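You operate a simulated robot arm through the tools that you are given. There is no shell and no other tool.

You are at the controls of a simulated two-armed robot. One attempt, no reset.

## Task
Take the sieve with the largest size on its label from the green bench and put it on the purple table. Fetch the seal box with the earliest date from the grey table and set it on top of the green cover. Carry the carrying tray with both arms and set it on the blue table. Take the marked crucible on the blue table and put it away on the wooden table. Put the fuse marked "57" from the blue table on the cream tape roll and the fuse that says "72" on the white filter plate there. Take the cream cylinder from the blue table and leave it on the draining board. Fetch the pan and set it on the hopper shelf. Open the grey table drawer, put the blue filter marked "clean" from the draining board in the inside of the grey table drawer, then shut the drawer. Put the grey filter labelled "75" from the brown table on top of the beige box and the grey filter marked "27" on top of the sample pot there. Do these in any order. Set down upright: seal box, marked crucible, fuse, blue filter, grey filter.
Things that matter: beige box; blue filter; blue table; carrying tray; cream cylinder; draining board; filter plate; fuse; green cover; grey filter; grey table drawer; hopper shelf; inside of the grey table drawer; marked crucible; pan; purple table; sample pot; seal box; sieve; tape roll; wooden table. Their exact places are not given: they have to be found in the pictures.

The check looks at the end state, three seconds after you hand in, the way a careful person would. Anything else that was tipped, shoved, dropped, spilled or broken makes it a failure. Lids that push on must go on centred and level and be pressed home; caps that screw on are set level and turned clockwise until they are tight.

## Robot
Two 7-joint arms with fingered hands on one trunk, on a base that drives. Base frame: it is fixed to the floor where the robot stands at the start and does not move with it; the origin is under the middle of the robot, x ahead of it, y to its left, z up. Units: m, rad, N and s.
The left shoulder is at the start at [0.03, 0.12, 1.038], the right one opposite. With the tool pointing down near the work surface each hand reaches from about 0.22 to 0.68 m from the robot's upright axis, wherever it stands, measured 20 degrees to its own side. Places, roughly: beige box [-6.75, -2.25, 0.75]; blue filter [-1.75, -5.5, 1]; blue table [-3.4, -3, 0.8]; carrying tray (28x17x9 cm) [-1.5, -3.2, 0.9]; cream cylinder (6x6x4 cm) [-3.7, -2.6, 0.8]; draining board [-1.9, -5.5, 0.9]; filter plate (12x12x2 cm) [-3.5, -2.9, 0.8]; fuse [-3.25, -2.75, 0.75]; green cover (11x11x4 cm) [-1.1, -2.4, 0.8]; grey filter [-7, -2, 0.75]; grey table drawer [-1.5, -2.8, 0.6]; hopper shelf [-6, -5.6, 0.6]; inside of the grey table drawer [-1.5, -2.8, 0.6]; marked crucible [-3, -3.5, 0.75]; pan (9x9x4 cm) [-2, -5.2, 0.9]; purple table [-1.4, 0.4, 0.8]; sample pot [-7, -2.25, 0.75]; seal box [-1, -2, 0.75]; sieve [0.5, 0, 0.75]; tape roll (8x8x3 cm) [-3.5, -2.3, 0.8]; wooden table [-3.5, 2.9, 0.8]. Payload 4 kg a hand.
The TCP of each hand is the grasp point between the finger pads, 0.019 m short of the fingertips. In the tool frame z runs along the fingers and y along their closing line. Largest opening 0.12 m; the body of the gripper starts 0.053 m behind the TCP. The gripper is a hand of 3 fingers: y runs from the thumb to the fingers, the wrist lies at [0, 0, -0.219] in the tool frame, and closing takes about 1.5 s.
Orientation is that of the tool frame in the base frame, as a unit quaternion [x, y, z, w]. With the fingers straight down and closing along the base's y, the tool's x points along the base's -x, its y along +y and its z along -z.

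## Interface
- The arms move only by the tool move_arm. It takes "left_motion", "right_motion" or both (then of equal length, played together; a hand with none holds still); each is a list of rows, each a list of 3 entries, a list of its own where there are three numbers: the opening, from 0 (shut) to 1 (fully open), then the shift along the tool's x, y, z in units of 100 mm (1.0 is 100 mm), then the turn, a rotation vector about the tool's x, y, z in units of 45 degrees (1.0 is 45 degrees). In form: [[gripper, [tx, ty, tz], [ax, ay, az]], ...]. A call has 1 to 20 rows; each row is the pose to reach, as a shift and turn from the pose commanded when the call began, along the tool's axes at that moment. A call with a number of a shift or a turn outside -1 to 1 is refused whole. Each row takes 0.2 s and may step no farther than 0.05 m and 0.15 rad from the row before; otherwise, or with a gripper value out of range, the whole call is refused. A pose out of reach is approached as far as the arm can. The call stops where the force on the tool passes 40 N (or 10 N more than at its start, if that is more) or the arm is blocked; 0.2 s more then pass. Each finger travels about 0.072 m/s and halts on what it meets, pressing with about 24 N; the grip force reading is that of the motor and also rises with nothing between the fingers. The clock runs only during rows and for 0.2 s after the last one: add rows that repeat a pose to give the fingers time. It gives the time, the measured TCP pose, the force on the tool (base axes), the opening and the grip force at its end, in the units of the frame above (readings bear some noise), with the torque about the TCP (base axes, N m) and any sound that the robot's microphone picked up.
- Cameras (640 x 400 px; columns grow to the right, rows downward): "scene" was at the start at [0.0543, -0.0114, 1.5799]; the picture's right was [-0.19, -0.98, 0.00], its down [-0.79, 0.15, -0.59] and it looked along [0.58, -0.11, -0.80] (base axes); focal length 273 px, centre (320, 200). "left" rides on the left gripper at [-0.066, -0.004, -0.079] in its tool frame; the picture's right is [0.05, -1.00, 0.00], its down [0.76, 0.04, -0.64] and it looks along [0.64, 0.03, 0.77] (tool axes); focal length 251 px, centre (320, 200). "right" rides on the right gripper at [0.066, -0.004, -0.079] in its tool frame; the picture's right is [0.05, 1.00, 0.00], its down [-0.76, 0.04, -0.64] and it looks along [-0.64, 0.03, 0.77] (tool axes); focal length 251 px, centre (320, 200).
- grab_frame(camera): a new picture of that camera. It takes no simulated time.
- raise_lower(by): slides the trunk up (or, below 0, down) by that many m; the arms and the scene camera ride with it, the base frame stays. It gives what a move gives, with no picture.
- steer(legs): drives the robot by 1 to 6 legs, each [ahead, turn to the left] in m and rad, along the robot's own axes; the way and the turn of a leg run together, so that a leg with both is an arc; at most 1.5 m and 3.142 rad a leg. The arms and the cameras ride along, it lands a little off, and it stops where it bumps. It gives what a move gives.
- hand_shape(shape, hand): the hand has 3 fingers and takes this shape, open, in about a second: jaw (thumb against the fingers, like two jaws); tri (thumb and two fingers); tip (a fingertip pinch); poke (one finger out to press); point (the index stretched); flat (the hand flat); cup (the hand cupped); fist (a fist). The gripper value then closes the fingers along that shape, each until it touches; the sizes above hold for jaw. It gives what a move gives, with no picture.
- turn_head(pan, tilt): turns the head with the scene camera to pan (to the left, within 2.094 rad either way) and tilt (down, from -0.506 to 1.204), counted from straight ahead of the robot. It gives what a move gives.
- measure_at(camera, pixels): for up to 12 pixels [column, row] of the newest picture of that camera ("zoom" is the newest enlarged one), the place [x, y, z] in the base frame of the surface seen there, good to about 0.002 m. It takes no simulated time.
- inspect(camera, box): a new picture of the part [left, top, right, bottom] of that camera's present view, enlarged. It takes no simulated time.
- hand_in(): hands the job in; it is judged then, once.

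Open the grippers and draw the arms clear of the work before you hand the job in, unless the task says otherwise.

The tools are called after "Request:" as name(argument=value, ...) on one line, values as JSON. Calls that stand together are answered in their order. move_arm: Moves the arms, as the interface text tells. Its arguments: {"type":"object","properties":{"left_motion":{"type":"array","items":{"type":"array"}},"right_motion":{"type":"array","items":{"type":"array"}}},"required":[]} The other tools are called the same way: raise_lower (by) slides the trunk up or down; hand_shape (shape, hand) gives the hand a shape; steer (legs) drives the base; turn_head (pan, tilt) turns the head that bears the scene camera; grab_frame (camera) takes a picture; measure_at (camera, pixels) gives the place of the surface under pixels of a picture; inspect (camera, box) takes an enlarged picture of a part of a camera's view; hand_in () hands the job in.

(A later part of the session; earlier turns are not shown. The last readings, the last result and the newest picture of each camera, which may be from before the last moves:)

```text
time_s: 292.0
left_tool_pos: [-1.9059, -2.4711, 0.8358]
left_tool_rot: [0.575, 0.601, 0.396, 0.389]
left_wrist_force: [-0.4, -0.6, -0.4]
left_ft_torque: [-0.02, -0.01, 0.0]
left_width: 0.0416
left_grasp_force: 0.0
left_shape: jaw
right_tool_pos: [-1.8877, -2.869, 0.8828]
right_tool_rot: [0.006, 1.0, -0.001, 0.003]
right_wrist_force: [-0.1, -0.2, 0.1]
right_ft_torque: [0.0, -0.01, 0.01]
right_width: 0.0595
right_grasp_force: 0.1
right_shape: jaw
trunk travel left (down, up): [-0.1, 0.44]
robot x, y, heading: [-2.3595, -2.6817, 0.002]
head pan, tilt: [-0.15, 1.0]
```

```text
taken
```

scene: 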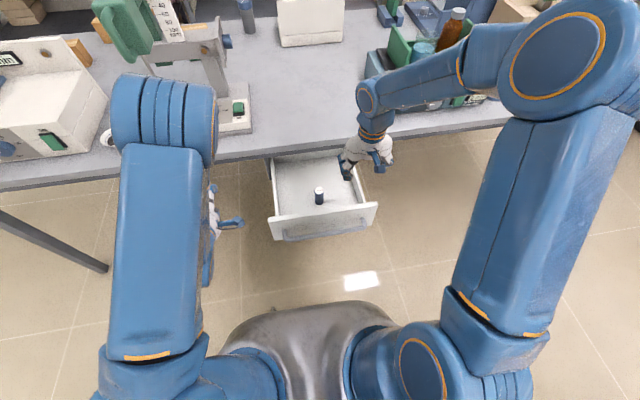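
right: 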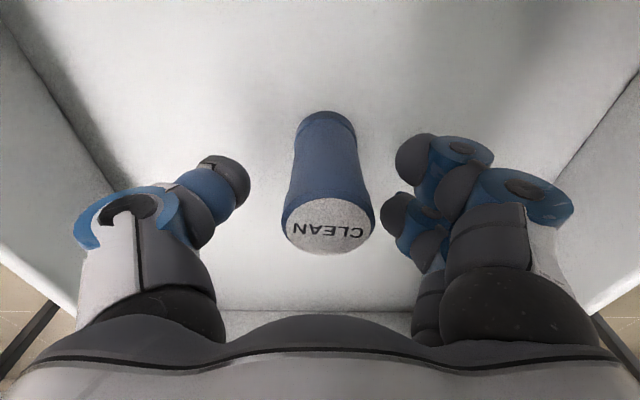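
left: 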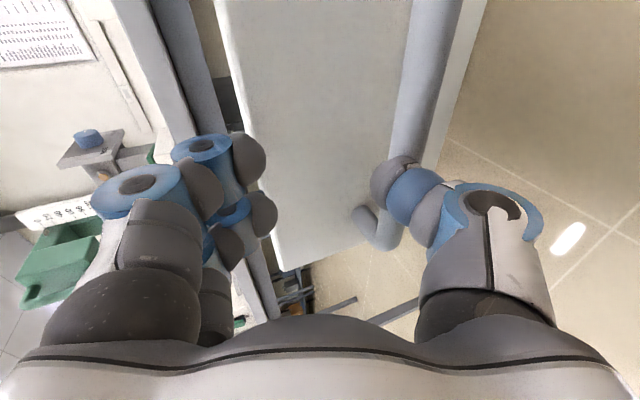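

The filter stands in the drawer. Now to shut it: I bring the closed right hand in front of the bar (x≈-2.02) and then down.

Request:
move_arm(right_motion=[[0.3, [0.2, 0.1, -0.1], [0, 0, 0]], [0.1, [0.4, 0.25, -0.1], [0, 0, 0]], [0, [0.6, 0.4, -0.1], [0, 0, 0]], [0, [0.7, 0.54, -0.1], [0, 0, 0]]])

Request:
move_arm(right_motion=[[0, [0.2, 0.14, 0], [0, 0, 0]], [0, [0.4, 0.28, 0], [0, 0, 0]], [0, [0.6, 0.42, 0.2], [0, 0, 0]], [0, [0.65, 0.54, 0.5], [0, 0, 0]], [0, [0.65, 0.54, 0.9], [0, 0, 0]]])

Request:
move_arm(right_motion=[[0, [0, 0, 0.3], [0, 0, 0]], [0, [0, 0, 0.6], [0, 0, 0]], [0, [0, 0, 0.9], [0, 0, 0]], [0, [0, 0, 1.0], [0, 0, 0]]])

Request:
grab_frame(camera="scene")

Request:
grab_frame(camera="right")

```text
time_s: 293.0
left_tool_pos: [-1.9059, -2.4706, 0.8363]
left_tool_rot: [0.574, 0.601, 0.397, 0.39]
left_wrist_force: [0.8, 0.2, -0.4]
left_ft_torque: [0.02, 0.01, -0.01]
left_width: 0.0417
left_grasp_force: 0.0
left_shape: jaw
right_tool_pos: [-1.9582, -2.813, 0.8924]
right_tool_rot: [0.004, 1.0, -0.001, 0.003]
right_wrist_force: [-0.1, -0.1, 0.7]
right_ft_torque: [-0.01, 0.01, -0.02]
right_width: 0.0001
right_grasp_force: 24.1
right_shape: jaw
trunk travel left (down, up): [-0.1, 0.44]
robot x, y, heading: [-2.356, -2.681, -0.0]
head pan, tilt: [-0.15, 1.0]
```

```text
time_s: 294.2
left_tool_pos: [-1.9056, -2.4702, 0.8362]
left_tool_rot: [0.574, 0.601, 0.397, 0.39]
left_wrist_force: [0.3, -0.4, -0.3]
left_ft_torque: [-0.02, 0.0, 0.0]
left_width: 0.0416
left_grasp_force: 0.1
left_shape: jaw
right_tool_pos: [-2.0215, -2.7598, 0.8021]
right_tool_rot: [0.005, 1.0, -0.001, 0.002]
right_wrist_force: [0.8, 0.2, -0.7]
right_ft_torque: [-0.01, 0.03, 0.02]
right_width: 0.0
right_grasp_force: 24.2
right_shape: jaw
trunk travel left (down, up): [-0.1, 0.44]
robot x, y, heading: [-2.3604, -2.6807, 0.004]
head pan, tilt: [-0.15, 1.0]
```

```text
time_s: 295.2
left_tool_pos: [-1.9053, -2.4717, 0.8363]
left_tool_rot: [0.574, 0.601, 0.396, 0.39]
left_wrist_force: [-0.8, 0.4, 0.6]
left_ft_torque: [0.0, 0.0, -0.01]
left_width: 0.0419
left_grasp_force: 0.0
left_shape: jaw
right_tool_pos: [-2.0214, -2.7606, 0.7013]
right_tool_rot: [0.006, 1.0, -0.001, 0.003]
right_wrist_force: [0.0, -0.1, 0.2]
right_ft_torque: [0.0, 0.04, -0.02]
right_width: 0.0
right_grasp_force: 23.9
right_shape: jaw
trunk travel left (down, up): [-0.1, 0.44]
robot x, y, heading: [-2.3573, -2.6803, 0.001]
head pan, tilt: [-0.15, 1.0]
```

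```text
taken
```

scene: 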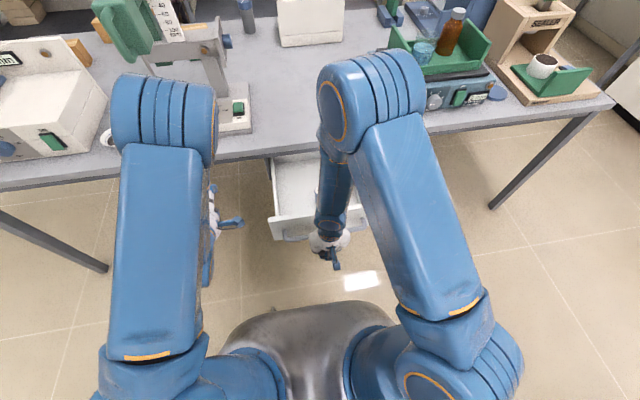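

```text
taken
```

right: 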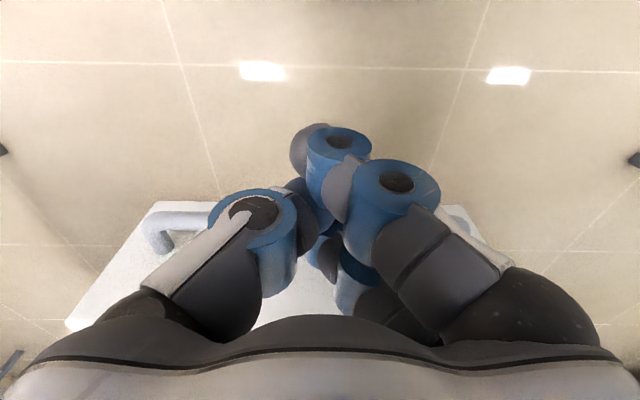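

I lower to bar height (z 0.63) and start pushing gently.

Request:
move_arm(right_motion=[[0, [0, 0, 0.25], [0, 0, 0]], [0, [0, 0, 0.5], [0, 0, 0]], [0, [0, 0, 0.71], [0, 0, 0]], [0, [-0.15, 0, 0.71], [0, 0, 0]], [0, [-0.3, 0, 0.71], [0, 0, 0]], [0, [-0.42, 0, 0.71], [0, 0, 0]], [0, [-0.52, 0, 0.71], [0, 0, 0]], [0, [-0.62, 0.0, 0.71], [0, 0, 0]], [0, [-0.72, 0.0, 0.71], [0, 0, 0]], [0, [-0.82, 0.0, 0.71], [0, 0, 0]]])

Request:
grab_frame(camera="scene")

```text
time_s: 297.4
left_tool_pos: [-1.9067, -2.4711, 0.8362]
left_tool_rot: [0.575, 0.601, 0.396, 0.389]
left_wrist_force: [-0.3, -1.3, -0.3]
left_ft_torque: [0.03, -0.01, -0.03]
left_width: 0.0417
left_grasp_force: 0.1
left_shape: jaw
right_tool_pos: [-1.9377, -2.7593, 0.6318]
right_tool_rot: [0.007, 1.0, -0.001, 0.002]
right_wrist_force: [-0.7, 1.0, -0.2]
right_ft_torque: [-0.02, 0.0, 0.01]
right_width: 0.0
right_grasp_force: 24.3
right_shape: jaw
trunk travel left (down, up): [-0.1, 0.44]
robot x, y, heading: [-2.3651, -2.6832, 0.001]
head pan, tilt: [-0.15, 1.0]
```

```text
taken
```

scene: 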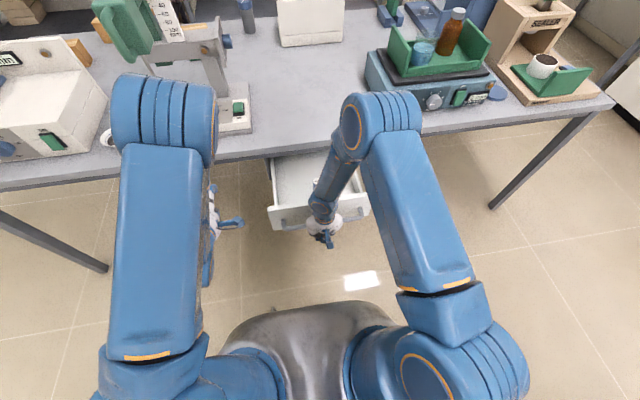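

It moves with almost no force. I keep pushing slowly, 10 cm.

Request:
move_arm(right_motion=[[0, [-0.08, 0, 0], [0, 0, 0]], [0, [-0.18, 0, 0], [0, 0, 0]], [0, [-0.29, 0, 0], [0, 0, 0]], [0, [-0.4, 0, 0], [0, 0, 0]], [0, [-0.51, 0, 0], [0, 0, 0]], [0, [-0.62, 0, 0], [0, 0, 0]], [0, [-0.73, 0, 0], [0, 0, 0]], [0, [-0.84, 0, 0], [0, 0, 0]], [0, [-0.93, 0, 0], [0, 0, 0]], [0, [-1.0, 0, 0], [0, 0, 0]]])

Request:
grab_frame(camera="scene")

Request:
grab_frame(camera="right")

```text
time_s: 299.6
left_tool_pos: [-1.9059, -2.4705, 0.8356]
left_tool_rot: [0.575, 0.601, 0.396, 0.39]
left_wrist_force: [0.3, 0.5, 0.6]
left_ft_torque: [0.03, 0.04, -0.02]
left_width: 0.0421
left_grasp_force: 0.0
left_shape: jaw
right_tool_pos: [-1.8381, -2.7629, 0.632]
right_tool_rot: [0.005, 1.0, -0.001, 0.003]
right_wrist_force: [-1.0, 0.3, 0.1]
right_ft_torque: [0.01, 0.03, 0.01]
right_width: 0.0
right_grasp_force: 23.8
right_shape: jaw
trunk travel left (down, up): [-0.1, 0.44]
robot x, y, heading: [-2.3605, -2.6835, -0.0]
head pan, tilt: [-0.15, 1.0]
```

```text
taken
```

scene: 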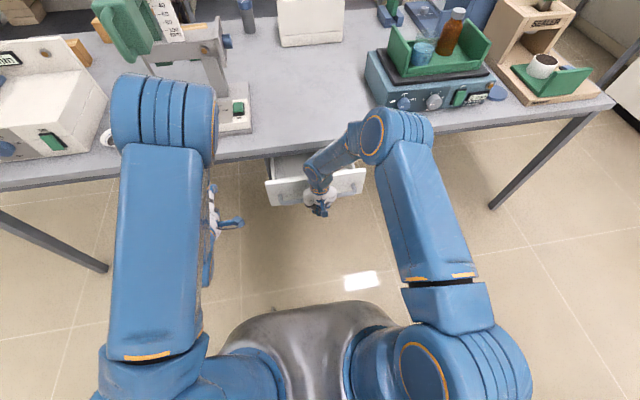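

```text
taken
```

right: 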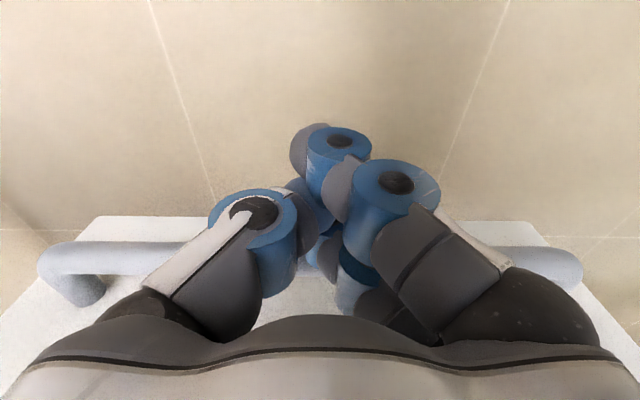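

Closing well. I push the next 9 cm, slowly.

Request:
move_arm(right_motion=[[0, [-0.08, 0, 0], [0, 0, 0]], [0, [-0.18, 0, 0], [0, 0, 0]], [0, [-0.29, 0, 0], [0, 0, 0]], [0, [-0.4, 0, 0], [0, 0, 0]], [0, [-0.51, 0, 0], [0, 0, 0]], [0, [-0.62, 0, 0], [0, 0, 0]], [0, [-0.72, 0, 0], [0, 0, 0]], [0, [-0.8, 0, 0], [0, 0, 0]], [0, [-0.87, 0, 0], [0, 0, 0]]])

Request:
inspect(camera="scene", box=[240, 110, 400, 250])

Request:
measure_at(camera="zoom", pixels=[[120, 155], [140, 165], [420, 150], [440, 145], [300, 100], [150, 120], [430, 110]])

```text
time_s: 301.6
left_tool_pos: [-1.9068, -2.4708, 0.8367]
left_tool_rot: [0.574, 0.601, 0.397, 0.389]
left_wrist_force: [0.1, 0.2, -0.8]
left_ft_torque: [0.03, -0.02, -0.02]
left_width: 0.0419
left_grasp_force: 0.0
left_shape: jaw
right_tool_pos: [-1.75, -2.7615, 0.6333]
right_tool_rot: [0.006, 1.0, -0.001, 0.003]
right_wrist_force: [-1.0, 0.4, -0.1]
right_ft_torque: [-0.01, 0.03, 0.02]
right_width: 0.0002
right_grasp_force: 23.7
right_shape: jaw
trunk travel left (down, up): [-0.1, 0.44]
robot x, y, heading: [-2.3601, -2.6804, -0.001]
head pan, tilt: [-0.15, 1.0]
```

```text
2.86 times, centred on (320, 180) of scene
```

zoom: 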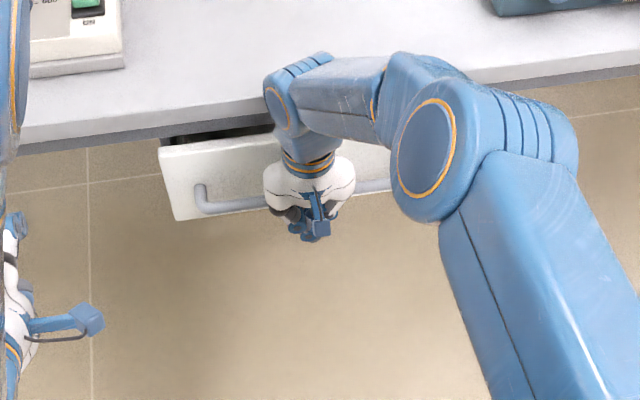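

```text
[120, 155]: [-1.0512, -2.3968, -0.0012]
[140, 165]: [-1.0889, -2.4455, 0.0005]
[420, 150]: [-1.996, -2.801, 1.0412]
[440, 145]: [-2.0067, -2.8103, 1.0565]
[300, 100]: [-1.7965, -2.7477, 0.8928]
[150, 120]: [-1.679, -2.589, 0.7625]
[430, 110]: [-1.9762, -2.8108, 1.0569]
```

I measure how far the face still stands out.

Request:
measure_at(camera="zoom", pixels=[[180, 165], [220, 155], [240, 180], [225, 207], [250, 205], [190, 135], [180, 148]])

```text
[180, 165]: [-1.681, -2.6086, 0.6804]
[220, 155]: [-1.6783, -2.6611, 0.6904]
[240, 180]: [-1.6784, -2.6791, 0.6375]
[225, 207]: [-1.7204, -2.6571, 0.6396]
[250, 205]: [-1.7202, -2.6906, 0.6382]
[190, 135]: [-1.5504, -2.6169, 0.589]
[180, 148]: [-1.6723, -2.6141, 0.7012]
```

About 14 mm remain. I push the rest gently until it stops.

Request:
move_arm(right_motion=[[0, [-0.05, 0, 0], [0, 0, 0]], [0, [-0.09, 0, 0], [0, 0, 0]], [0, [-0.12, 0, 0], [0, 0, 0]], [0, [-0.15, 0, 0], [0, 0, 0]], [0, [-0.17, 0, 0], [0, 0, 0]], [0, [-0.19, 0, 0], [0, 0, 0]]])

Request:
inspect(camera="scene", box=[240, 110, 400, 250])

Request:
measure_at(camera="zoom", pixels=[[180, 165], [220, 155], [240, 175], [220, 180], [250, 200], [200, 150]])

```text
time_s: 303.0
left_tool_pos: [-1.9062, -2.4706, 0.8366]
left_tool_rot: [0.574, 0.601, 0.397, 0.39]
left_wrist_force: [-0.3, 0.0, -0.8]
left_ft_torque: [0.0, 0.0, 0.0]
left_width: 0.0418
left_grasp_force: 0.0
left_shape: jaw
right_tool_pos: [-1.7344, -2.7625, 0.633]
right_tool_rot: [0.006, 1.0, -0.001, 0.0]
right_wrist_force: [-15.4, 1.0, 1.9]
right_ft_torque: [-0.03, -0.06, 0.07]
right_width: 0.0
right_grasp_force: 24.3
right_shape: jaw
trunk travel left (down, up): [-0.1, 0.44]
robot x, y, heading: [-2.358, -2.6825, 0.002]
head pan, tilt: [-0.15, 1.0]
```

```text
2.86 times, centred on (320, 180) of scene
```

zoom: 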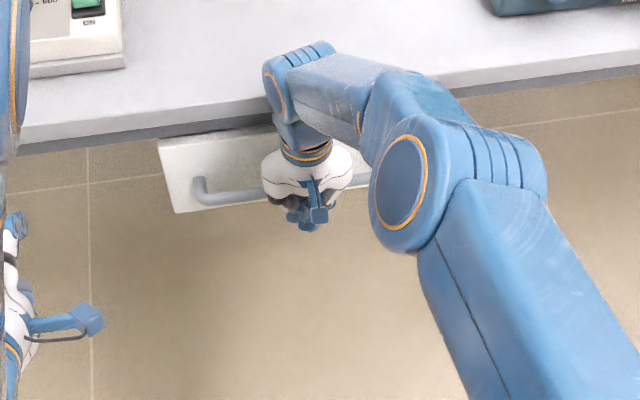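

```text
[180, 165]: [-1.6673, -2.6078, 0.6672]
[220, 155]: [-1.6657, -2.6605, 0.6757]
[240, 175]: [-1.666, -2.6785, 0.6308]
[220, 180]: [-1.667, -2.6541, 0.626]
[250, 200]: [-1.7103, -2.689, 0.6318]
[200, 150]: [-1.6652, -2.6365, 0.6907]
```

The drawer is shut (face at -1.666, push force 15 N). I back the right hand off and raise the trunk again.

Request:
move_arm(right_motion=[[0, [0.2, 0, 0], [0, 0, 0]], [0, [0.5, 0, 0], [0, 0, 0]], [0.3, [0.8, 0, 0], [0, 0, 0]], [0.6, [1.0, 0, -0.2], [0, 0, 0]], [1, [1.0, -0.2, -0.5], [0, 0, 0]], [1, [1.0, -0.4, -0.9], [0, 0, 0]]])

Request:
raise_lower(by=0.15)

Request:
grab_frame(camera="scene")

```text
time_s: 304.4
left_tool_pos: [-1.9071, -2.4698, 0.8368]
left_tool_rot: [0.575, 0.601, 0.396, 0.389]
left_wrist_force: [0.4, -0.4, 0.4]
left_ft_torque: [-0.01, -0.02, 0.01]
left_width: 0.0416
left_grasp_force: 0.0
left_shape: jaw
right_tool_pos: [-1.8341, -2.8017, 0.7249]
right_tool_rot: [0.005, 1.0, -0.001, 0.003]
right_wrist_force: [-0.2, 0.3, 0.2]
right_ft_torque: [-0.03, 0.01, 0.0]
right_width: 0.1058
right_grasp_force: 0.1
right_shape: jaw
trunk travel left (down, up): [-0.1, 0.44]
robot x, y, heading: [-2.3583, -2.6771, 0.005]
head pan, tilt: [-0.15, 1.0]
```

```text
time_s: 306.2
left_tool_pos: [-1.9049, -2.4714, 0.9866]
left_tool_rot: [0.575, 0.601, 0.396, 0.389]
left_wrist_force: [0.2, 0.3, 0.7]
left_ft_torque: [0.0, 0.0, 0.05]
left_width: 0.0418
left_grasp_force: 0.0
left_shape: jaw
right_tool_pos: [-1.8339, -2.8012, 0.873]
right_tool_rot: [0.005, 1.0, -0.001, 0.003]
right_wrist_force: [-0.1, 0.0, 0.4]
right_ft_torque: [-0.02, 0.0, 0.02]
right_width: 0.1199
right_grasp_force: 0.0
right_shape: jaw
trunk travel left (down, up): [-0.25, 0.29]
robot x, y, heading: [-2.3618, -2.6823, 0.003]
head pan, tilt: [-0.15, 1.0]
```

```text
taken
```

scene: 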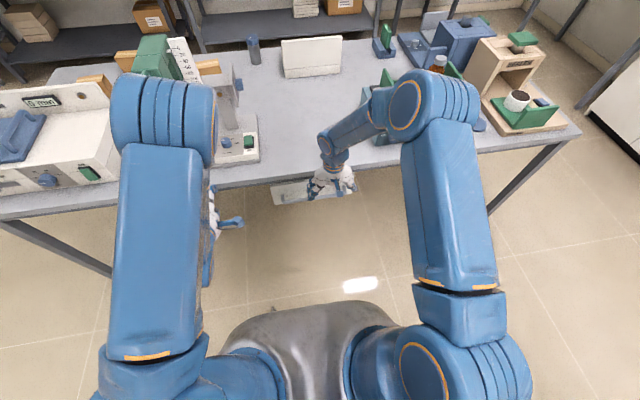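

Drawer task done. Now I bring the left hand back to pointing down: untilt first, then yaw back.

Request:
move_arm(left_motion=[[0.5, [0, 0.1, 0], [0.17, 0, 0]], [0.6, [0, 0.2, 0], [0.34, 0, 0]], [0.7, [0, 0.3, 0], [0.51, 0, 0]], [0.8, [0, 0.4, 0], [0.68, 0, 0]], [0.9, [0, 0.5, 0], [0.85, 0, 0]], [1, [0, 0.6, 0], [1.0, 0, 0]]], right_motion=[[1, [0.2, -0.2, -0.2], [0, 0, 0]], [1, [0.4, -0.4, -0.4], [0, 0, 0]], [1, [0.6, -0.6, -0.6], [0, 0, 0]], [1, [0.8, -0.8, -0.8], [0, 0, 0]], [1, [1, -0.9, -1.0], [0, 0, 0]], [1, [1, -1.0, -1.0], [0, 0, 0]]])

Request:
move_arm(left_motion=[[1, [0, 0, 0], [0.17, 0, 0]], [1, [0, 0, 0], [0.34, 0, 0]], [1, [0, 0, 0], [0.5, 0, 0]]])

Request:
move_arm(left_motion=[[1, [0, 0, 0], [0, 0, -0.18]], [1, [0, 0, 0], [0, 0, -0.36]], [1, [0, 0, 0], [0, 0, -0.54]], [1, [0, 0, 0], [0, 0, -0.72]], [1, [0, 0, 0], [0, 0, -0.9]], [1, [0, 0, 0], [0, 0, -1.0]]])

Request:
move_arm(left_motion=[[1, [0, 0, 0], [0, 0, -0.18]], [1, [0, 0, 0], [0, 0, -0.36]], [1, [0, 0, 0], [0, 0, -0.54]], [1, [0, 0, 0], [0, 0, -0.72]], [1, [0, 0, 0], [0, 0, -0.9]], [1, [0, 0, 0], [0, 0, -1.0]]])

```text
time_s: 307.6
left_tool_pos: [-1.8821, -2.4695, 1.0426]
left_tool_rot: [0.68, 0.707, 0.136, 0.139]
left_wrist_force: [0.6, 0.0, -0.7]
left_ft_torque: [0.0, 0.0, 0.02]
left_width: 0.12
left_grasp_force: 0.2
left_shape: jaw
right_tool_pos: [-1.9352, -2.9002, 0.9737]
right_tool_rot: [0.005, 1.0, -0.001, 0.002]
right_wrist_force: [0.6, 0.7, -0.3]
right_ft_torque: [0.03, 0.03, 0.0]
right_width: 0.12
right_grasp_force: 0.1
right_shape: jaw
trunk travel left (down, up): [-0.25, 0.29]
robot x, y, heading: [-2.3645, -2.6843, 0.001]
head pan, tilt: [-0.15, 1.0]
```

```text
time_s: 308.4
left_tool_pos: [-1.8808, -2.4686, 1.042]
left_tool_rot: [0.694, 0.72, -0.006, 0.003]
left_wrist_force: [0.7, 0.9, -0.5]
left_ft_torque: [0.0, -0.01, 0.01]
left_width: 0.12
left_grasp_force: 0.1
left_shape: jaw
right_tool_pos: [-1.9354, -2.8994, 0.972]
right_tool_rot: [0.006, 1.0, -0.001, 0.003]
right_wrist_force: [0.5, -0.2, 0.3]
right_ft_torque: [-0.01, 0.02, -0.03]
right_width: 0.1201
right_grasp_force: 0.0
right_shape: jaw
trunk travel left (down, up): [-0.25, 0.29]
robot x, y, heading: [-2.3624, -2.6806, 0.001]
head pan, tilt: [-0.15, 1.0]
```

```text
time_s: 309.8
left_tool_pos: [-1.8835, -2.4687, 1.0424]
left_tool_rot: [0.365, 0.931, -0.006, 0.003]
left_wrist_force: [0.0, -0.9, -0.1]
left_ft_torque: [-0.04, 0.03, 0.0]
left_width: 0.1197
left_grasp_force: 0.0
left_shape: jaw
right_tool_pos: [-1.9358, -2.9, 0.973]
right_tool_rot: [0.005, 1.0, 0.0, 0.003]
right_wrist_force: [0.2, 0.2, 0.0]
right_ft_torque: [-0.01, 0.01, 0.05]
right_width: 0.1197
right_grasp_force: 0.1
right_shape: jaw
trunk travel left (down, up): [-0.25, 0.29]
robot x, y, heading: [-2.3627, -2.6807, 0.008]
head pan, tilt: [-0.15, 1.0]
```

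```text
time_s: 311.2
left_tool_pos: [-1.8834, -2.4694, 1.0425]
left_tool_rot: [-0.019, 1.0, -0.007, 0.001]
left_wrist_force: [0.0, -0.5, 0.0]
left_ft_torque: [0.0, 0.0, -0.02]
left_width: 0.12
left_grasp_force: 0.2
left_shape: jaw
right_tool_pos: [-1.9347, -2.9002, 0.972]
right_tool_rot: [0.006, 1.0, -0.001, 0.003]
right_wrist_force: [-0.4, 0.1, 0.0]
right_ft_torque: [-0.02, 0.02, -0.01]
right_width: 0.1201
right_grasp_force: 0.2
right_shape: jaw
trunk travel left (down, up): [-0.25, 0.29]
robot x, y, heading: [-2.3583, -2.6833, 0.002]
head pan, tilt: [-0.15, 1.0]
```

Both hands point down. Before shifting along the table I raise and draw in both hands.

Request:
move_arm(left_motion=[[1, [0.3, 0, -0.3], [0, 0, 0]], [1, [0.6, 0, -0.6], [0, 0, 0]], [1, [0.9, 0, -0.9], [0, 0, 0]], [1, [1.0, 0, -1.0], [0, 0, 0]]], right_motion=[[1, [0.3, 0, -0.3], [0, 0, 0]], [1, [0.6, 0, -0.6], [0, 0, 0]], [1, [0.9, 0, -0.9], [0, 0, 0]], [1, [1.0, 0, -1.0], [0, 0, 0]]])

Request:
move_arm(left_motion=[[1, [0.3, 0, 0], [0, 0, 0]], [1, [0.6, 0, 0], [0, 0, 0]], [1, [0.8, 0, 0], [0, 0, 0]]], right_motion=[[1, [0.1, 0, -0.3], [0, 0, 0]], [1, [0.2, 0, -0.6], [0, 0, 0]], [1, [0.4, 0, -0.7], [0, 0, 0]]])

Request:
steer(legs=[[0, -0.6]])

Request:
steer(legs=[[0, -0.45]])

Request:
steer(legs=[[0.55, 0]])

```text
time_s: 312.2
left_tool_pos: [-1.9835, -2.4707, 1.1422]
left_tool_rot: [-0.019, 1.0, -0.006, 0.0]
left_wrist_force: [-0.2, -0.3, -0.1]
left_ft_torque: [-0.01, 0.03, 0.01]
left_width: 0.1198
left_grasp_force: 0.0
left_shape: jaw
right_tool_pos: [-2.0357, -2.8985, 1.0721]
right_tool_rot: [0.005, 1.0, -0.002, 0.003]
right_wrist_force: [0.4, 0.3, -0.2]
right_ft_torque: [-0.01, 0.01, 0.01]
right_width: 0.12
right_grasp_force: 0.1
right_shape: jaw
trunk travel left (down, up): [-0.25, 0.29]
robot x, y, heading: [-2.36, -2.6815, 0.004]
head pan, tilt: [-0.15, 1.0]
```

```text
time_s: 313.0
left_tool_pos: [-2.0665, -2.4748, 1.1432]
left_tool_rot: [-0.018, 1.0, -0.006, 0.0]
left_wrist_force: [-0.1, -0.8, -1.2]
left_ft_torque: [0.0, -0.03, -0.02]
left_width: 0.1198
left_grasp_force: 0.1
left_shape: jaw
right_tool_pos: [-2.0802, -2.8979, 1.1437]
right_tool_rot: [0.006, 1.0, -0.001, 0.003]
right_wrist_force: [-0.6, -0.3, 0.3]
right_ft_torque: [-0.01, 0.01, 0.01]
right_width: 0.1199
right_grasp_force: 0.0
right_shape: jaw
trunk travel left (down, up): [-0.25, 0.29]
robot x, y, heading: [-2.3578, -2.6806, 0.003]
head pan, tilt: [-0.15, 1.0]
```

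```text
time_s: 315.0
left_tool_pos: [-1.9999, -2.6815, 1.142]
left_tool_rot: [0.28, 0.96, -0.006, -0.001]
left_wrist_force: [-0.2, 0.5, 0.9]
left_ft_torque: [-0.02, 0.0, 0.03]
left_width: 0.1202
left_grasp_force: 0.1
left_shape: jaw
right_tool_pos: [-2.2514, -3.0218, 1.1429]
right_tool_rot: [0.303, 0.953, -0.002, 0.003]
right_wrist_force: [0.1, 0.1, 0.0]
right_ft_torque: [-0.02, -0.02, 0.01]
right_width: 0.1199
right_grasp_force: 0.0
right_shape: jaw
trunk travel left (down, up): [-0.25, 0.29]
robot x, y, heading: [-2.3451, -2.6625, -0.606]
head pan, tilt: [-0.15, 1.0]
```

```text
time_s: 316.7
left_tool_pos: [-2.0423, -2.8292, 1.1422]
left_tool_rot: [0.487, 0.873, -0.007, -0.003]
left_wrist_force: [0.2, -0.5, 0.6]
left_ft_torque: [-0.04, 0.02, -0.03]
left_width: 0.12
left_grasp_force: 0.1
left_shape: jaw
right_tool_pos: [-2.4171, -3.027, 1.1429]
right_tool_rot: [0.508, 0.862, -0.003, 0.002]
right_wrist_force: [1.3, 0.1, 0.0]
right_ft_torque: [-0.06, 0.04, 0.03]
right_width: 0.1199
right_grasp_force: 0.1
right_shape: jaw
trunk travel left (down, up): [-0.25, 0.29]
robot x, y, heading: [-2.3305, -2.6532, -1.058]
head pan, tilt: [-0.15, 1.0]
```

```text
time_s: 319.9
left_tool_pos: [-1.7695, -3.3152, 1.1417]
left_tool_rot: [0.489, 0.872, -0.005, -0.003]
left_wrist_force: [0.0, -0.6, -0.1]
left_ft_torque: [0.0, -0.03, -0.01]
left_width: 0.1198
left_grasp_force: 0.0
left_shape: jaw
right_tool_pos: [-2.1437, -3.5124, 1.1428]
right_tool_rot: [0.509, 0.861, -0.003, 0.002]
right_wrist_force: [0.2, 0.2, -1.3]
right_ft_torque: [0.0, 0.02, -0.01]
right_width: 0.1202
right_grasp_force: 0.0
right_shape: jaw
trunk travel left (down, up): [-0.25, 0.29]
robot x, y, heading: [-2.0587, -3.137, -1.058]
head pan, tilt: [-0.15, 1.0]
```

Base at (-2.06,-3.14). I turn left back to face the table and look at the tray.

Request:
steer(legs=[[0, 0.53]])

Request:
steer(legs=[[0, 0.53]])

Request:
turn_head(pan=0, tilt=0.8)

Request:
grab_frame(camera="scene")

```text
time_s: 321.8
left_tool_pos: [-1.7165, -3.1465, 1.1422]
left_tool_rot: [0.243, 0.97, -0.007, -0.002]
left_wrist_force: [-0.3, 0.5, -0.9]
left_ft_torque: [-0.01, 0.03, 0.0]
left_width: 0.12
left_grasp_force: 0.1
left_shape: jaw
right_tool_pos: [-1.9405, -3.5055, 1.1434]
right_tool_rot: [0.266, 0.964, -0.002, 0.003]
right_wrist_force: [0.1, 0.2, 0.3]
right_ft_torque: [0.01, 0.01, 0.04]
right_width: 0.1202
right_grasp_force: 0.1
right_shape: jaw
trunk travel left (down, up): [-0.25, 0.29]
robot x, y, heading: [-2.0669, -3.1583, -0.529]
head pan, tilt: [-0.15, 1.0]
```

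```text
time_s: 323.7
left_tool_pos: [-1.7684, -2.9698, 1.142]
left_tool_rot: [-0.019, 1.0, -0.007, 0.0]
left_wrist_force: [0.4, 0.5, 0.4]
left_ft_torque: [0.0, 0.06, -0.03]
left_width: 0.1201
left_grasp_force: 0.1
left_shape: jaw
right_tool_pos: [-1.7812, -3.3929, 1.1431]
right_tool_rot: [0.005, 1.0, -0.002, 0.002]
right_wrist_force: [0.3, 0.3, -0.3]
right_ft_torque: [-0.01, 0.04, -0.02]
right_width: 0.1203
right_grasp_force: 0.1
right_shape: jaw
trunk travel left (down, up): [-0.25, 0.29]
robot x, y, heading: [-2.0667, -3.1769, -0.002]
head pan, tilt: [-0.15, 1.0]
```

```text
time_s: 324.4
left_tool_pos: [-1.7691, -2.9711, 1.1423]
left_tool_rot: [-0.018, 1.0, -0.007, 0.0]
left_wrist_force: [0.4, 0.6, 0.8]
left_ft_torque: [0.0, 0.01, 0.01]
left_width: 0.12
left_grasp_force: 0.0
left_shape: jaw
right_tool_pos: [-1.7823, -3.3949, 1.143]
right_tool_rot: [0.006, 1.0, 0.0, 0.003]
right_wrist_force: [0.0, -0.2, 0.4]
right_ft_torque: [0.0, -0.04, 0.06]
right_width: 0.1198
right_grasp_force: 0.0
right_shape: jaw
trunk travel left (down, up): [-0.25, 0.29]
robot x, y, heading: [-2.0658, -3.1776, -0.002]
head pan, tilt: [0.0, 0.799]
```

```text
taken
```

scene: 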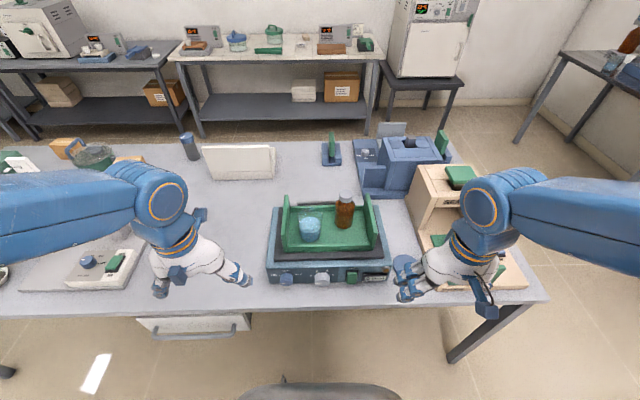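

The tray is right ahead, with raised green end panels. I zoom in and measure.

Request:
inspect(camera="scene", box=[250, 170, 410, 290])

Request:
measure_at(camera="zoom", pixels=[[145, 85], [165, 215], [470, 80], [500, 220], [150, 150], [485, 150], [320, 310], [230, 185], [385, 95], [380, 160], [230, 230], [330, 250]])

```text
3.33 times, centred on (330, 230) of scene
```

zoom: 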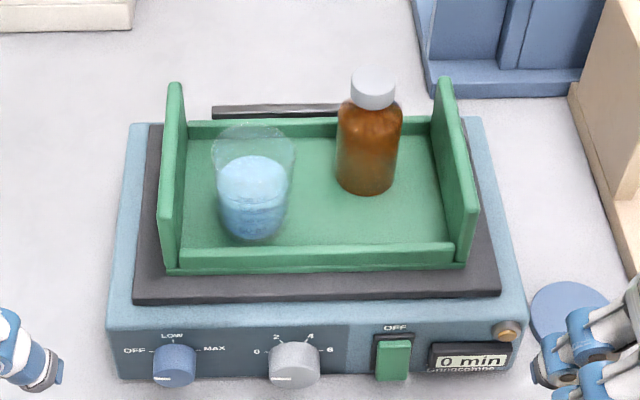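

```text
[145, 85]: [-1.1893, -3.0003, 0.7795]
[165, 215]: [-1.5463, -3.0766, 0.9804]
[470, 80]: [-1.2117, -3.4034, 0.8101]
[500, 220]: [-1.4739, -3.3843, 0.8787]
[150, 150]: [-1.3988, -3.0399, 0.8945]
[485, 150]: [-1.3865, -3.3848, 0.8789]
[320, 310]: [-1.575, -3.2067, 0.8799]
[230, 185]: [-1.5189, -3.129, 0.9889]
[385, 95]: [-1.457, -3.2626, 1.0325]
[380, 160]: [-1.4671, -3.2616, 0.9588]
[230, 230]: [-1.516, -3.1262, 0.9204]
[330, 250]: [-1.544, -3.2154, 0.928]
```

I measure the tray's end panels and their thickness in detail.

Request:
measure_at(camera="zoom", pixels=[[174, 88], [170, 150], [163, 205], [180, 130], [440, 85], [455, 150], [472, 205], [446, 88], [462, 150], [447, 150], [178, 200], [175, 250]])

Request:
inspect(camera="scene", box=[260, 180, 320, 260])

Request:
measure_at(camera="zoom", pixels=[[232, 95], [240, 95], [250, 95], [222, 210], [232, 210], [245, 210], [262, 210], [225, 150], [240, 150], [255, 150]])

```text
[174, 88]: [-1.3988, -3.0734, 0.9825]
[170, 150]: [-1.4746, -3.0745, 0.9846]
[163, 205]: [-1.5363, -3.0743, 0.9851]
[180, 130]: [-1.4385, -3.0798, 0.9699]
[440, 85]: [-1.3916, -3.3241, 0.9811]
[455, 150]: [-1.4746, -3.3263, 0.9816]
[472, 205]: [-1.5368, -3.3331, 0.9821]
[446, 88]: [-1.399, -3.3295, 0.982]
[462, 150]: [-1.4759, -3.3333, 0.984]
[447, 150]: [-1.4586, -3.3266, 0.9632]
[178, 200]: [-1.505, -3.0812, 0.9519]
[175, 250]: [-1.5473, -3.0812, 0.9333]
```

```text
5.00 times, centred on (290, 220) of scene
```

zoom: 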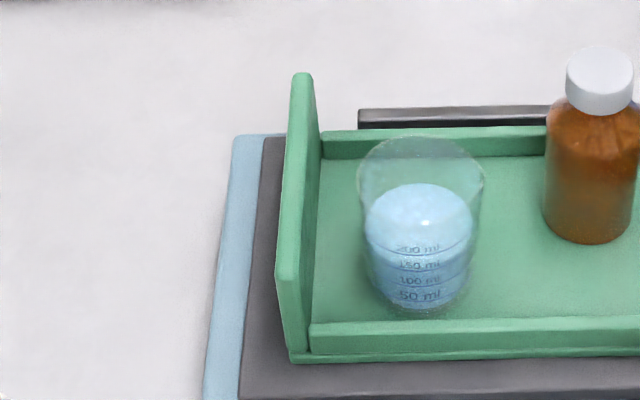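

```text
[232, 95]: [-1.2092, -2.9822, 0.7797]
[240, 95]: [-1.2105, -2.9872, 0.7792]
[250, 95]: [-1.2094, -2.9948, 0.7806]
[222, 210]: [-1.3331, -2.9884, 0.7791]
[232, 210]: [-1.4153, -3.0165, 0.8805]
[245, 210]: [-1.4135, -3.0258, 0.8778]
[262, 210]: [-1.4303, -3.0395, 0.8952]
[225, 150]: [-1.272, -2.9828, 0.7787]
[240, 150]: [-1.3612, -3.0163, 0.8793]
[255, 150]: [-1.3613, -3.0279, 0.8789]
```

I measure the beaker's and bottle's outlines to choose pinch points clear of them.

Request:
measure_at(camera="zoom", pixels=[[360, 180], [483, 180], [420, 138], [420, 222], [370, 215], [475, 220], [420, 300], [545, 180], [638, 160], [590, 240], [600, 60], [420, 190]])

Request:
grab_frame(camera="left")

Request:
grab_frame(camera="right")

```text
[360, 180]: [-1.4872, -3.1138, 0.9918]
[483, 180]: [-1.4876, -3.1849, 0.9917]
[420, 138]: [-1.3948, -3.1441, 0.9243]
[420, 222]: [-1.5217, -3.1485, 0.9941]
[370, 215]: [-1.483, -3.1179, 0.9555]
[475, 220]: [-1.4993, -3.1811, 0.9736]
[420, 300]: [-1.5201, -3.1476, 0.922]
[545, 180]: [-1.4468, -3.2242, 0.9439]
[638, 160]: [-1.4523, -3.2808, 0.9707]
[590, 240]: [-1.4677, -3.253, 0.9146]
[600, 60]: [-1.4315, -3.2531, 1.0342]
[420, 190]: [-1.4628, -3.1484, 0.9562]
```

```text
taken
```

left: 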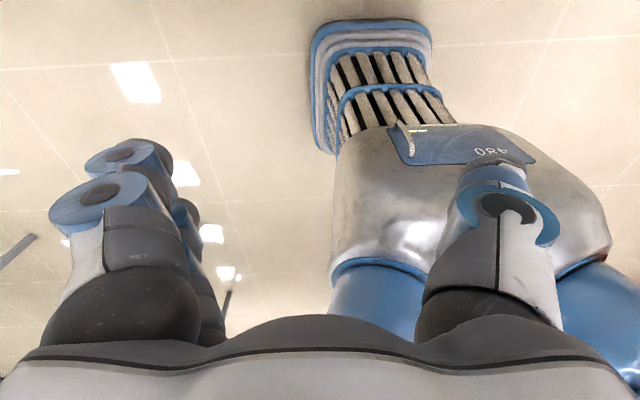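

```text
taken
```

right: 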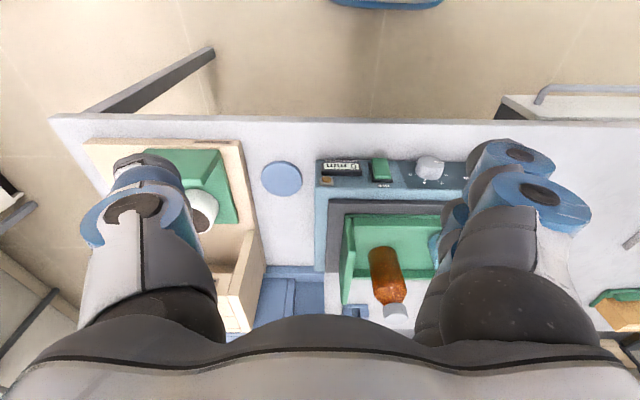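

Beaker: centre (-1.487,-3.149), r 0.036; bottle: centre ~(-1.435,-3.253). I'll pinch the left panel at x≈-1.43 and the right one at x≈-1.515. First I look back at the blue table for a free place for the tray.

Request:
turn_head(pan=2.09, tilt=0.55)

Request:
grab_frame(camera="scene")

Request:
turn_head(pan=-2.09, tilt=0.55)

Request:
grab_frame(camera="scene")

```text
time_s: 326.4
left_tool_pos: [-1.768, -2.9713, 1.1421]
left_tool_rot: [-0.019, 1.0, -0.006, -0.001]
left_wrist_force: [0.0, 0.2, 0.1]
left_ft_torque: [0.02, 0.0, -0.01]
left_width: 0.1198
left_grasp_force: 0.0
left_shape: jaw
right_tool_pos: [-1.7811, -3.3938, 1.1444]
right_tool_rot: [0.005, 1.0, -0.002, 0.003]
right_wrist_force: [0.0, -0.7, 0.1]
right_ft_torque: [0.05, 0.01, 0.05]
right_width: 0.1199
right_grasp_force: 0.0
right_shape: jaw
trunk travel left (down, up): [-0.25, 0.29]
robot x, y, heading: [-2.0663, -3.1818, -0.004]
head pan, tilt: [2.089, 0.55]
```

```text
taken
```

scene: 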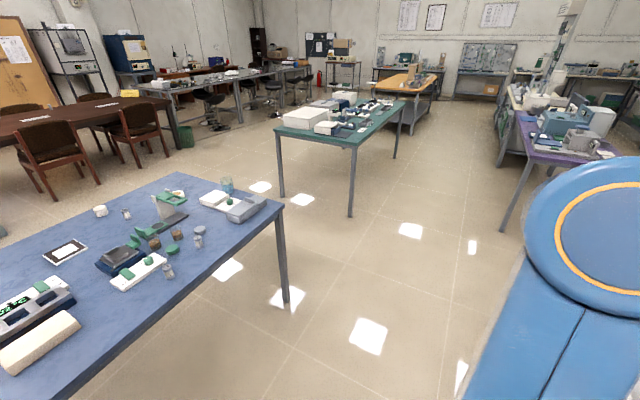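

```text
time_s: 329.8
left_tool_pos: [-1.7688, -2.9714, 1.1419]
left_tool_rot: [-0.019, 1.0, -0.006, 0.0]
left_wrist_force: [-0.4, -0.3, -0.6]
left_ft_torque: [-0.03, 0.02, -0.04]
left_width: 0.1203
left_grasp_force: 0.1
left_shape: jaw
right_tool_pos: [-1.7821, -3.3951, 1.1421]
right_tool_rot: [0.005, 1.0, -0.001, 0.003]
right_wrist_force: [0.6, -0.5, 0.9]
right_ft_torque: [-0.02, -0.02, -0.05]
right_width: 0.12
right_grasp_force: 0.0
right_shape: jaw
trunk travel left (down, up): [-0.25, 0.29]
robot x, y, heading: [-2.0652, -3.1763, -0.003]
head pan, tilt: [-2.089, 0.55]
```

```text
taken
```

scene: 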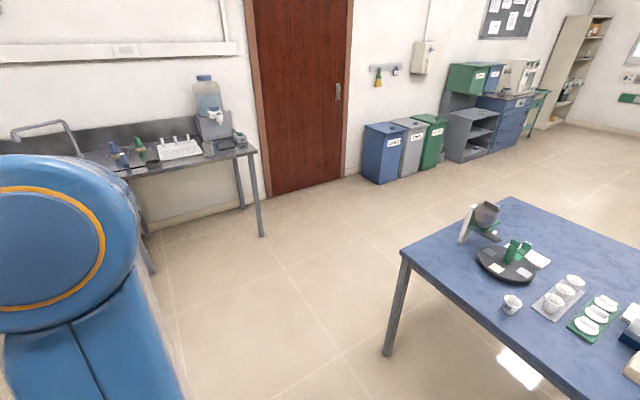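

I zoom on the blue table in the second picture now, then again from the other side.

Request:
inspect(camera="scene", box=[400, 190, 640, 400])

Request:
turn_head(pan=2.09, tilt=0.7)

Request:
inspect(camera="scene", box=[0, 120, 300, 340])

Request:
grab_frame(camera="scene")

```text
1.90 times, centred on (520, 295) of scene
```

zoom: 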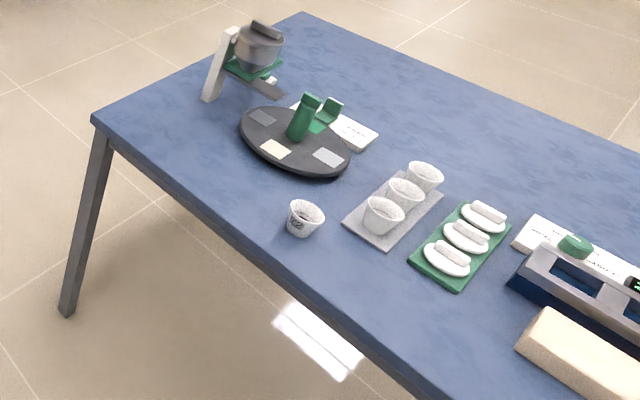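

```text
time_s: 333.2
left_tool_pos: [-1.768, -2.9705, 1.1428]
left_tool_rot: [-0.018, 1.0, -0.006, 0.0]
left_wrist_force: [0.2, 0.2, 1.0]
left_ft_torque: [-0.01, 0.03, 0.0]
left_width: 0.1201
left_grasp_force: 0.0
left_shape: jaw
right_tool_pos: [-1.7813, -3.3947, 1.143]
right_tool_rot: [0.006, 1.0, -0.001, 0.003]
right_wrist_force: [0.0, 0.6, -0.5]
right_ft_torque: [-0.02, -0.01, 0.01]
right_width: 0.1199
right_grasp_force: 0.0
right_shape: jaw
trunk travel left (down, up): [-0.25, 0.29]
robot x, y, heading: [-2.0681, -3.1769, -0.008]
head pan, tilt: [2.089, 0.7]
```

```text
1.82 times, centred on (150, 230) of scene
```

zoom: 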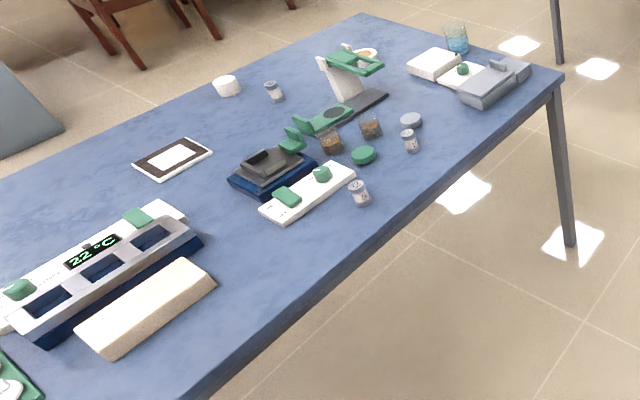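

```text
taken
```

scene: 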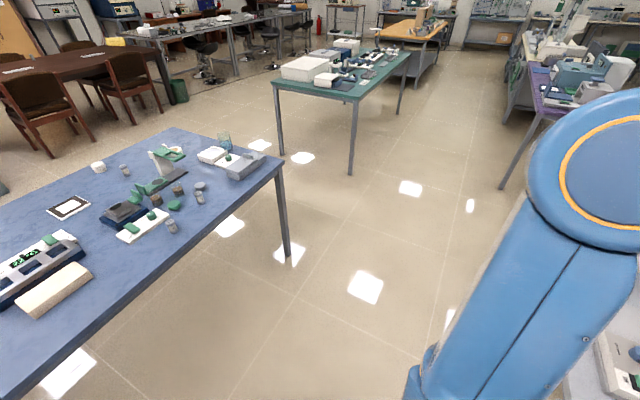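

I measure candidate free areas and item positions on the blue table.

Request:
measure_at(camera="zoom", pixels=[[290, 260], [230, 260], [350, 230], [100, 170], [50, 190], [200, 210], [150, 120], [270, 60], [320, 40], [210, 290], [185, 262], [90, 330]])

Request:
measure_at(camera="zoom", pixels=[[172, 157], [227, 86], [273, 92], [360, 192], [410, 140], [363, 155], [410, 120], [268, 205], [350, 168], [490, 85], [435, 65], [375, 100]])

```text
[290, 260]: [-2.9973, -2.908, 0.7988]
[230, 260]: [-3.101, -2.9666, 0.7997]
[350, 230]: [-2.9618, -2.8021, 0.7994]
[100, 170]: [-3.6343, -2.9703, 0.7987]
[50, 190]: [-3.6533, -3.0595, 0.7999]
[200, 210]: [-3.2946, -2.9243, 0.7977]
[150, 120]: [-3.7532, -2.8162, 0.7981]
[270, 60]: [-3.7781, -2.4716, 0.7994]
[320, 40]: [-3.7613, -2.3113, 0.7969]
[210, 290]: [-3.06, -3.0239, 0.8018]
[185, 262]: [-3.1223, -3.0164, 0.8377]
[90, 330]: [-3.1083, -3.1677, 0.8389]
```

```text
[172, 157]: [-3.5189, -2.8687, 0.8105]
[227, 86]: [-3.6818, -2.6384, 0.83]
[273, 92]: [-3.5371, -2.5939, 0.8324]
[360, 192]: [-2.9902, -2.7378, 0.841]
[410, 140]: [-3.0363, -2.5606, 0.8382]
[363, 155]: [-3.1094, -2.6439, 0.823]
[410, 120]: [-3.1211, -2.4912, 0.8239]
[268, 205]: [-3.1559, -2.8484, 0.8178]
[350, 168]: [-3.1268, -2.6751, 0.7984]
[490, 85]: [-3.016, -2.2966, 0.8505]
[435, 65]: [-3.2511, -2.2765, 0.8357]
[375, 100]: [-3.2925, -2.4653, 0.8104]
```

I zoom further on the middle of the table to identify fuses, and onto the west part.

Request:
inspect(camera="scene", box=[85, 130, 225, 250])

Request:
measure_at(camera="scene", pixels=[[50, 130], [100, 130], [180, 95], [20, 155], [0, 200], [8, 330], [40, 250], [0, 230]])

```text
3.33 times, centred on (155, 190) of scene
```

zoom: 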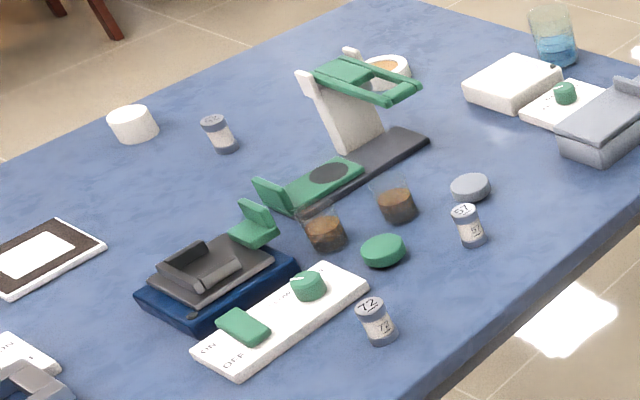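

```text
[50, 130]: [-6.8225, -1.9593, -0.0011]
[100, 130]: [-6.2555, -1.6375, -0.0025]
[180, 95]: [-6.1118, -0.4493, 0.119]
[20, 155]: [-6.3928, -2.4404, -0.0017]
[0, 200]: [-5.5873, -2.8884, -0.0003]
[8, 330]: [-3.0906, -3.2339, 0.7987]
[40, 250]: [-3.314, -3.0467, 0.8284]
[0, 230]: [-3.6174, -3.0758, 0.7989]
```

I found fuse "72" near (-2.99,-2.74) and "57" near (-3.04,-2.56); the tray will fit on the free west part around (-3.58,-3.2). Now the tray: I drive 8 cm closer and bring both hands above the two end panels.

Request:
steer(legs=[[0.08, 0]])

Request:
turn_head(pan=0, tilt=0.85)

Request:
move_arm(left_motion=[[0.9, [-0.22, -0.09, 0], [0, 0, 0.012]], [0.8, [-0.44, -0.18, 0], [0, 0, 0.024]], [0.7, [-0.66, -0.26, 0], [0, 0, 0.036]], [0.6, [-0.86, -0.36, 0], [0, 0, 0.046]]], right_motion=[[0.9, [-0.15, 0.05, 0], [0, 0, -0.004]], [0.8, [-0.3, 0.1, 0], [0, 0, -0.008]], [0.7, [-0.45, 0.15, 0], [0, 0, -0.01]], [0.6, [-0.62, 0.21, 0], [0, 0, -0.013]]])

Request:
move_arm(left_motion=[[0.5, [-0.22, -0.08, 0], [0, 0, 0]], [0.4, [-0.44, -0.16, 0], [0, 0, 0]], [0.4, [-0.66, -0.24, 0], [0, 0, 0]], [0.4, [-0.86, -0.34, 0], [0, 0, 0]]], right_motion=[[0.5, [-0.15, 0.05, 0], [0, 0, 0]], [0.4, [-0.3, 0.1, 0], [0, 0, 0]], [0.4, [-0.45, 0.15, 0], [0, 0, 0]], [0.4, [-0.62, 0.21, 0], [0, 0, 0]]])

Request:
grab_frame(camera="scene")

```text
time_s: 334.3
left_tool_pos: [-1.6847, -2.9707, 1.1424]
left_tool_rot: [-0.018, 1.0, -0.006, 0.0]
left_wrist_force: [-0.4, -0.6, 0.8]
left_ft_torque: [0.02, 0.02, -0.05]
left_width: 0.1201
left_grasp_force: 0.0
left_shape: jaw
right_tool_pos: [-1.6984, -3.3944, 1.1413]
right_tool_rot: [0.006, 1.0, -0.001, 0.002]
right_wrist_force: [0.4, -1.1, -0.7]
right_ft_torque: [-0.04, -0.03, -0.02]
right_width: 0.1199
right_grasp_force: 0.1
right_shape: jaw
trunk travel left (down, up): [-0.25, 0.29]
robot x, y, heading: [-1.9855, -3.1786, 0.001]
head pan, tilt: [2.089, 0.7]
```

```text
time_s: 336.3
left_tool_pos: [-1.6854, -2.972, 1.1421]
left_tool_rot: [-0.018, 1.0, -0.006, 0.0]
left_wrist_force: [-0.6, 1.3, -1.1]
left_ft_torque: [0.03, -0.02, -0.02]
left_width: 0.1199
left_grasp_force: 0.0
left_shape: jaw
right_tool_pos: [-1.6998, -3.394, 1.1428]
right_tool_rot: [0.006, 1.0, -0.001, 0.003]
right_wrist_force: [-0.4, -0.6, 0.2]
right_ft_torque: [0.02, 0.01, 0.01]
right_width: 0.1199
right_grasp_force: 0.1
right_shape: jaw
trunk travel left (down, up): [-0.25, 0.29]
robot x, y, heading: [-1.9828, -3.18, 0.003]
head pan, tilt: [0.0, 0.85]
```

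```text
time_s: 337.3
left_tool_pos: [-1.598, -3.0031, 1.1419]
left_tool_rot: [0.001, 1.0, -0.006, -0.001]
left_wrist_force: [0.5, 0.8, 0.5]
left_ft_torque: [-0.01, 0.03, 0.0]
left_width: 0.0724
left_grasp_force: 0.1
left_shape: jaw
right_tool_pos: [-1.6366, -3.3748, 1.1417]
right_tool_rot: [0.0, 1.0, -0.001, 0.003]
right_wrist_force: [0.6, -0.9, -0.2]
right_ft_torque: [-0.05, 0.02, 0.01]
right_width: 0.0723
right_grasp_force: 0.0
right_shape: jaw
trunk travel left (down, up): [-0.25, 0.29]
robot x, y, heading: [-1.9846, -3.1774, 0.002]
head pan, tilt: [0.0, 0.85]
```

```text
time_s: 338.3
left_tool_pos: [-1.5115, -3.038, 1.1435]
left_tool_rot: [-0.001, 1.0, -0.006, 0.0]
left_wrist_force: [0.5, -0.4, 0.2]
left_ft_torque: [-0.02, 0.06, 0.0]
left_width: 0.0483
left_grasp_force: 0.0
left_shape: jaw
right_tool_pos: [-1.5734, -3.3532, 1.1428]
right_tool_rot: [0.001, 1.0, -0.001, 0.001]
right_wrist_force: [0.2, 0.2, 0.2]
right_ft_torque: [0.0, 0.0, 0.02]
right_width: 0.0484
right_grasp_force: 0.1
right_shape: jaw
trunk travel left (down, up): [-0.25, 0.29]
robot x, y, heading: [-1.9848, -3.1755, -0.003]
head pan, tilt: [0.0, 0.85]
```

```text
taken
```

scene: 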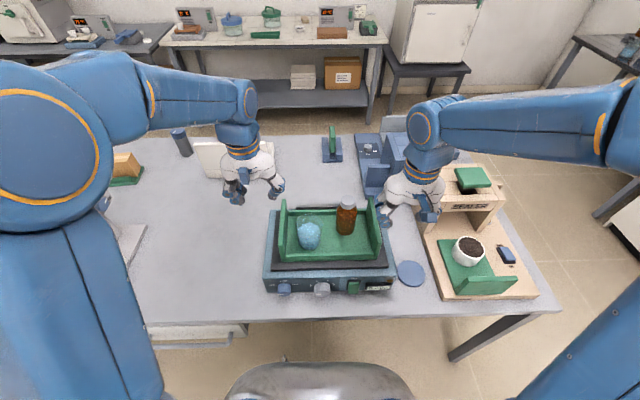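

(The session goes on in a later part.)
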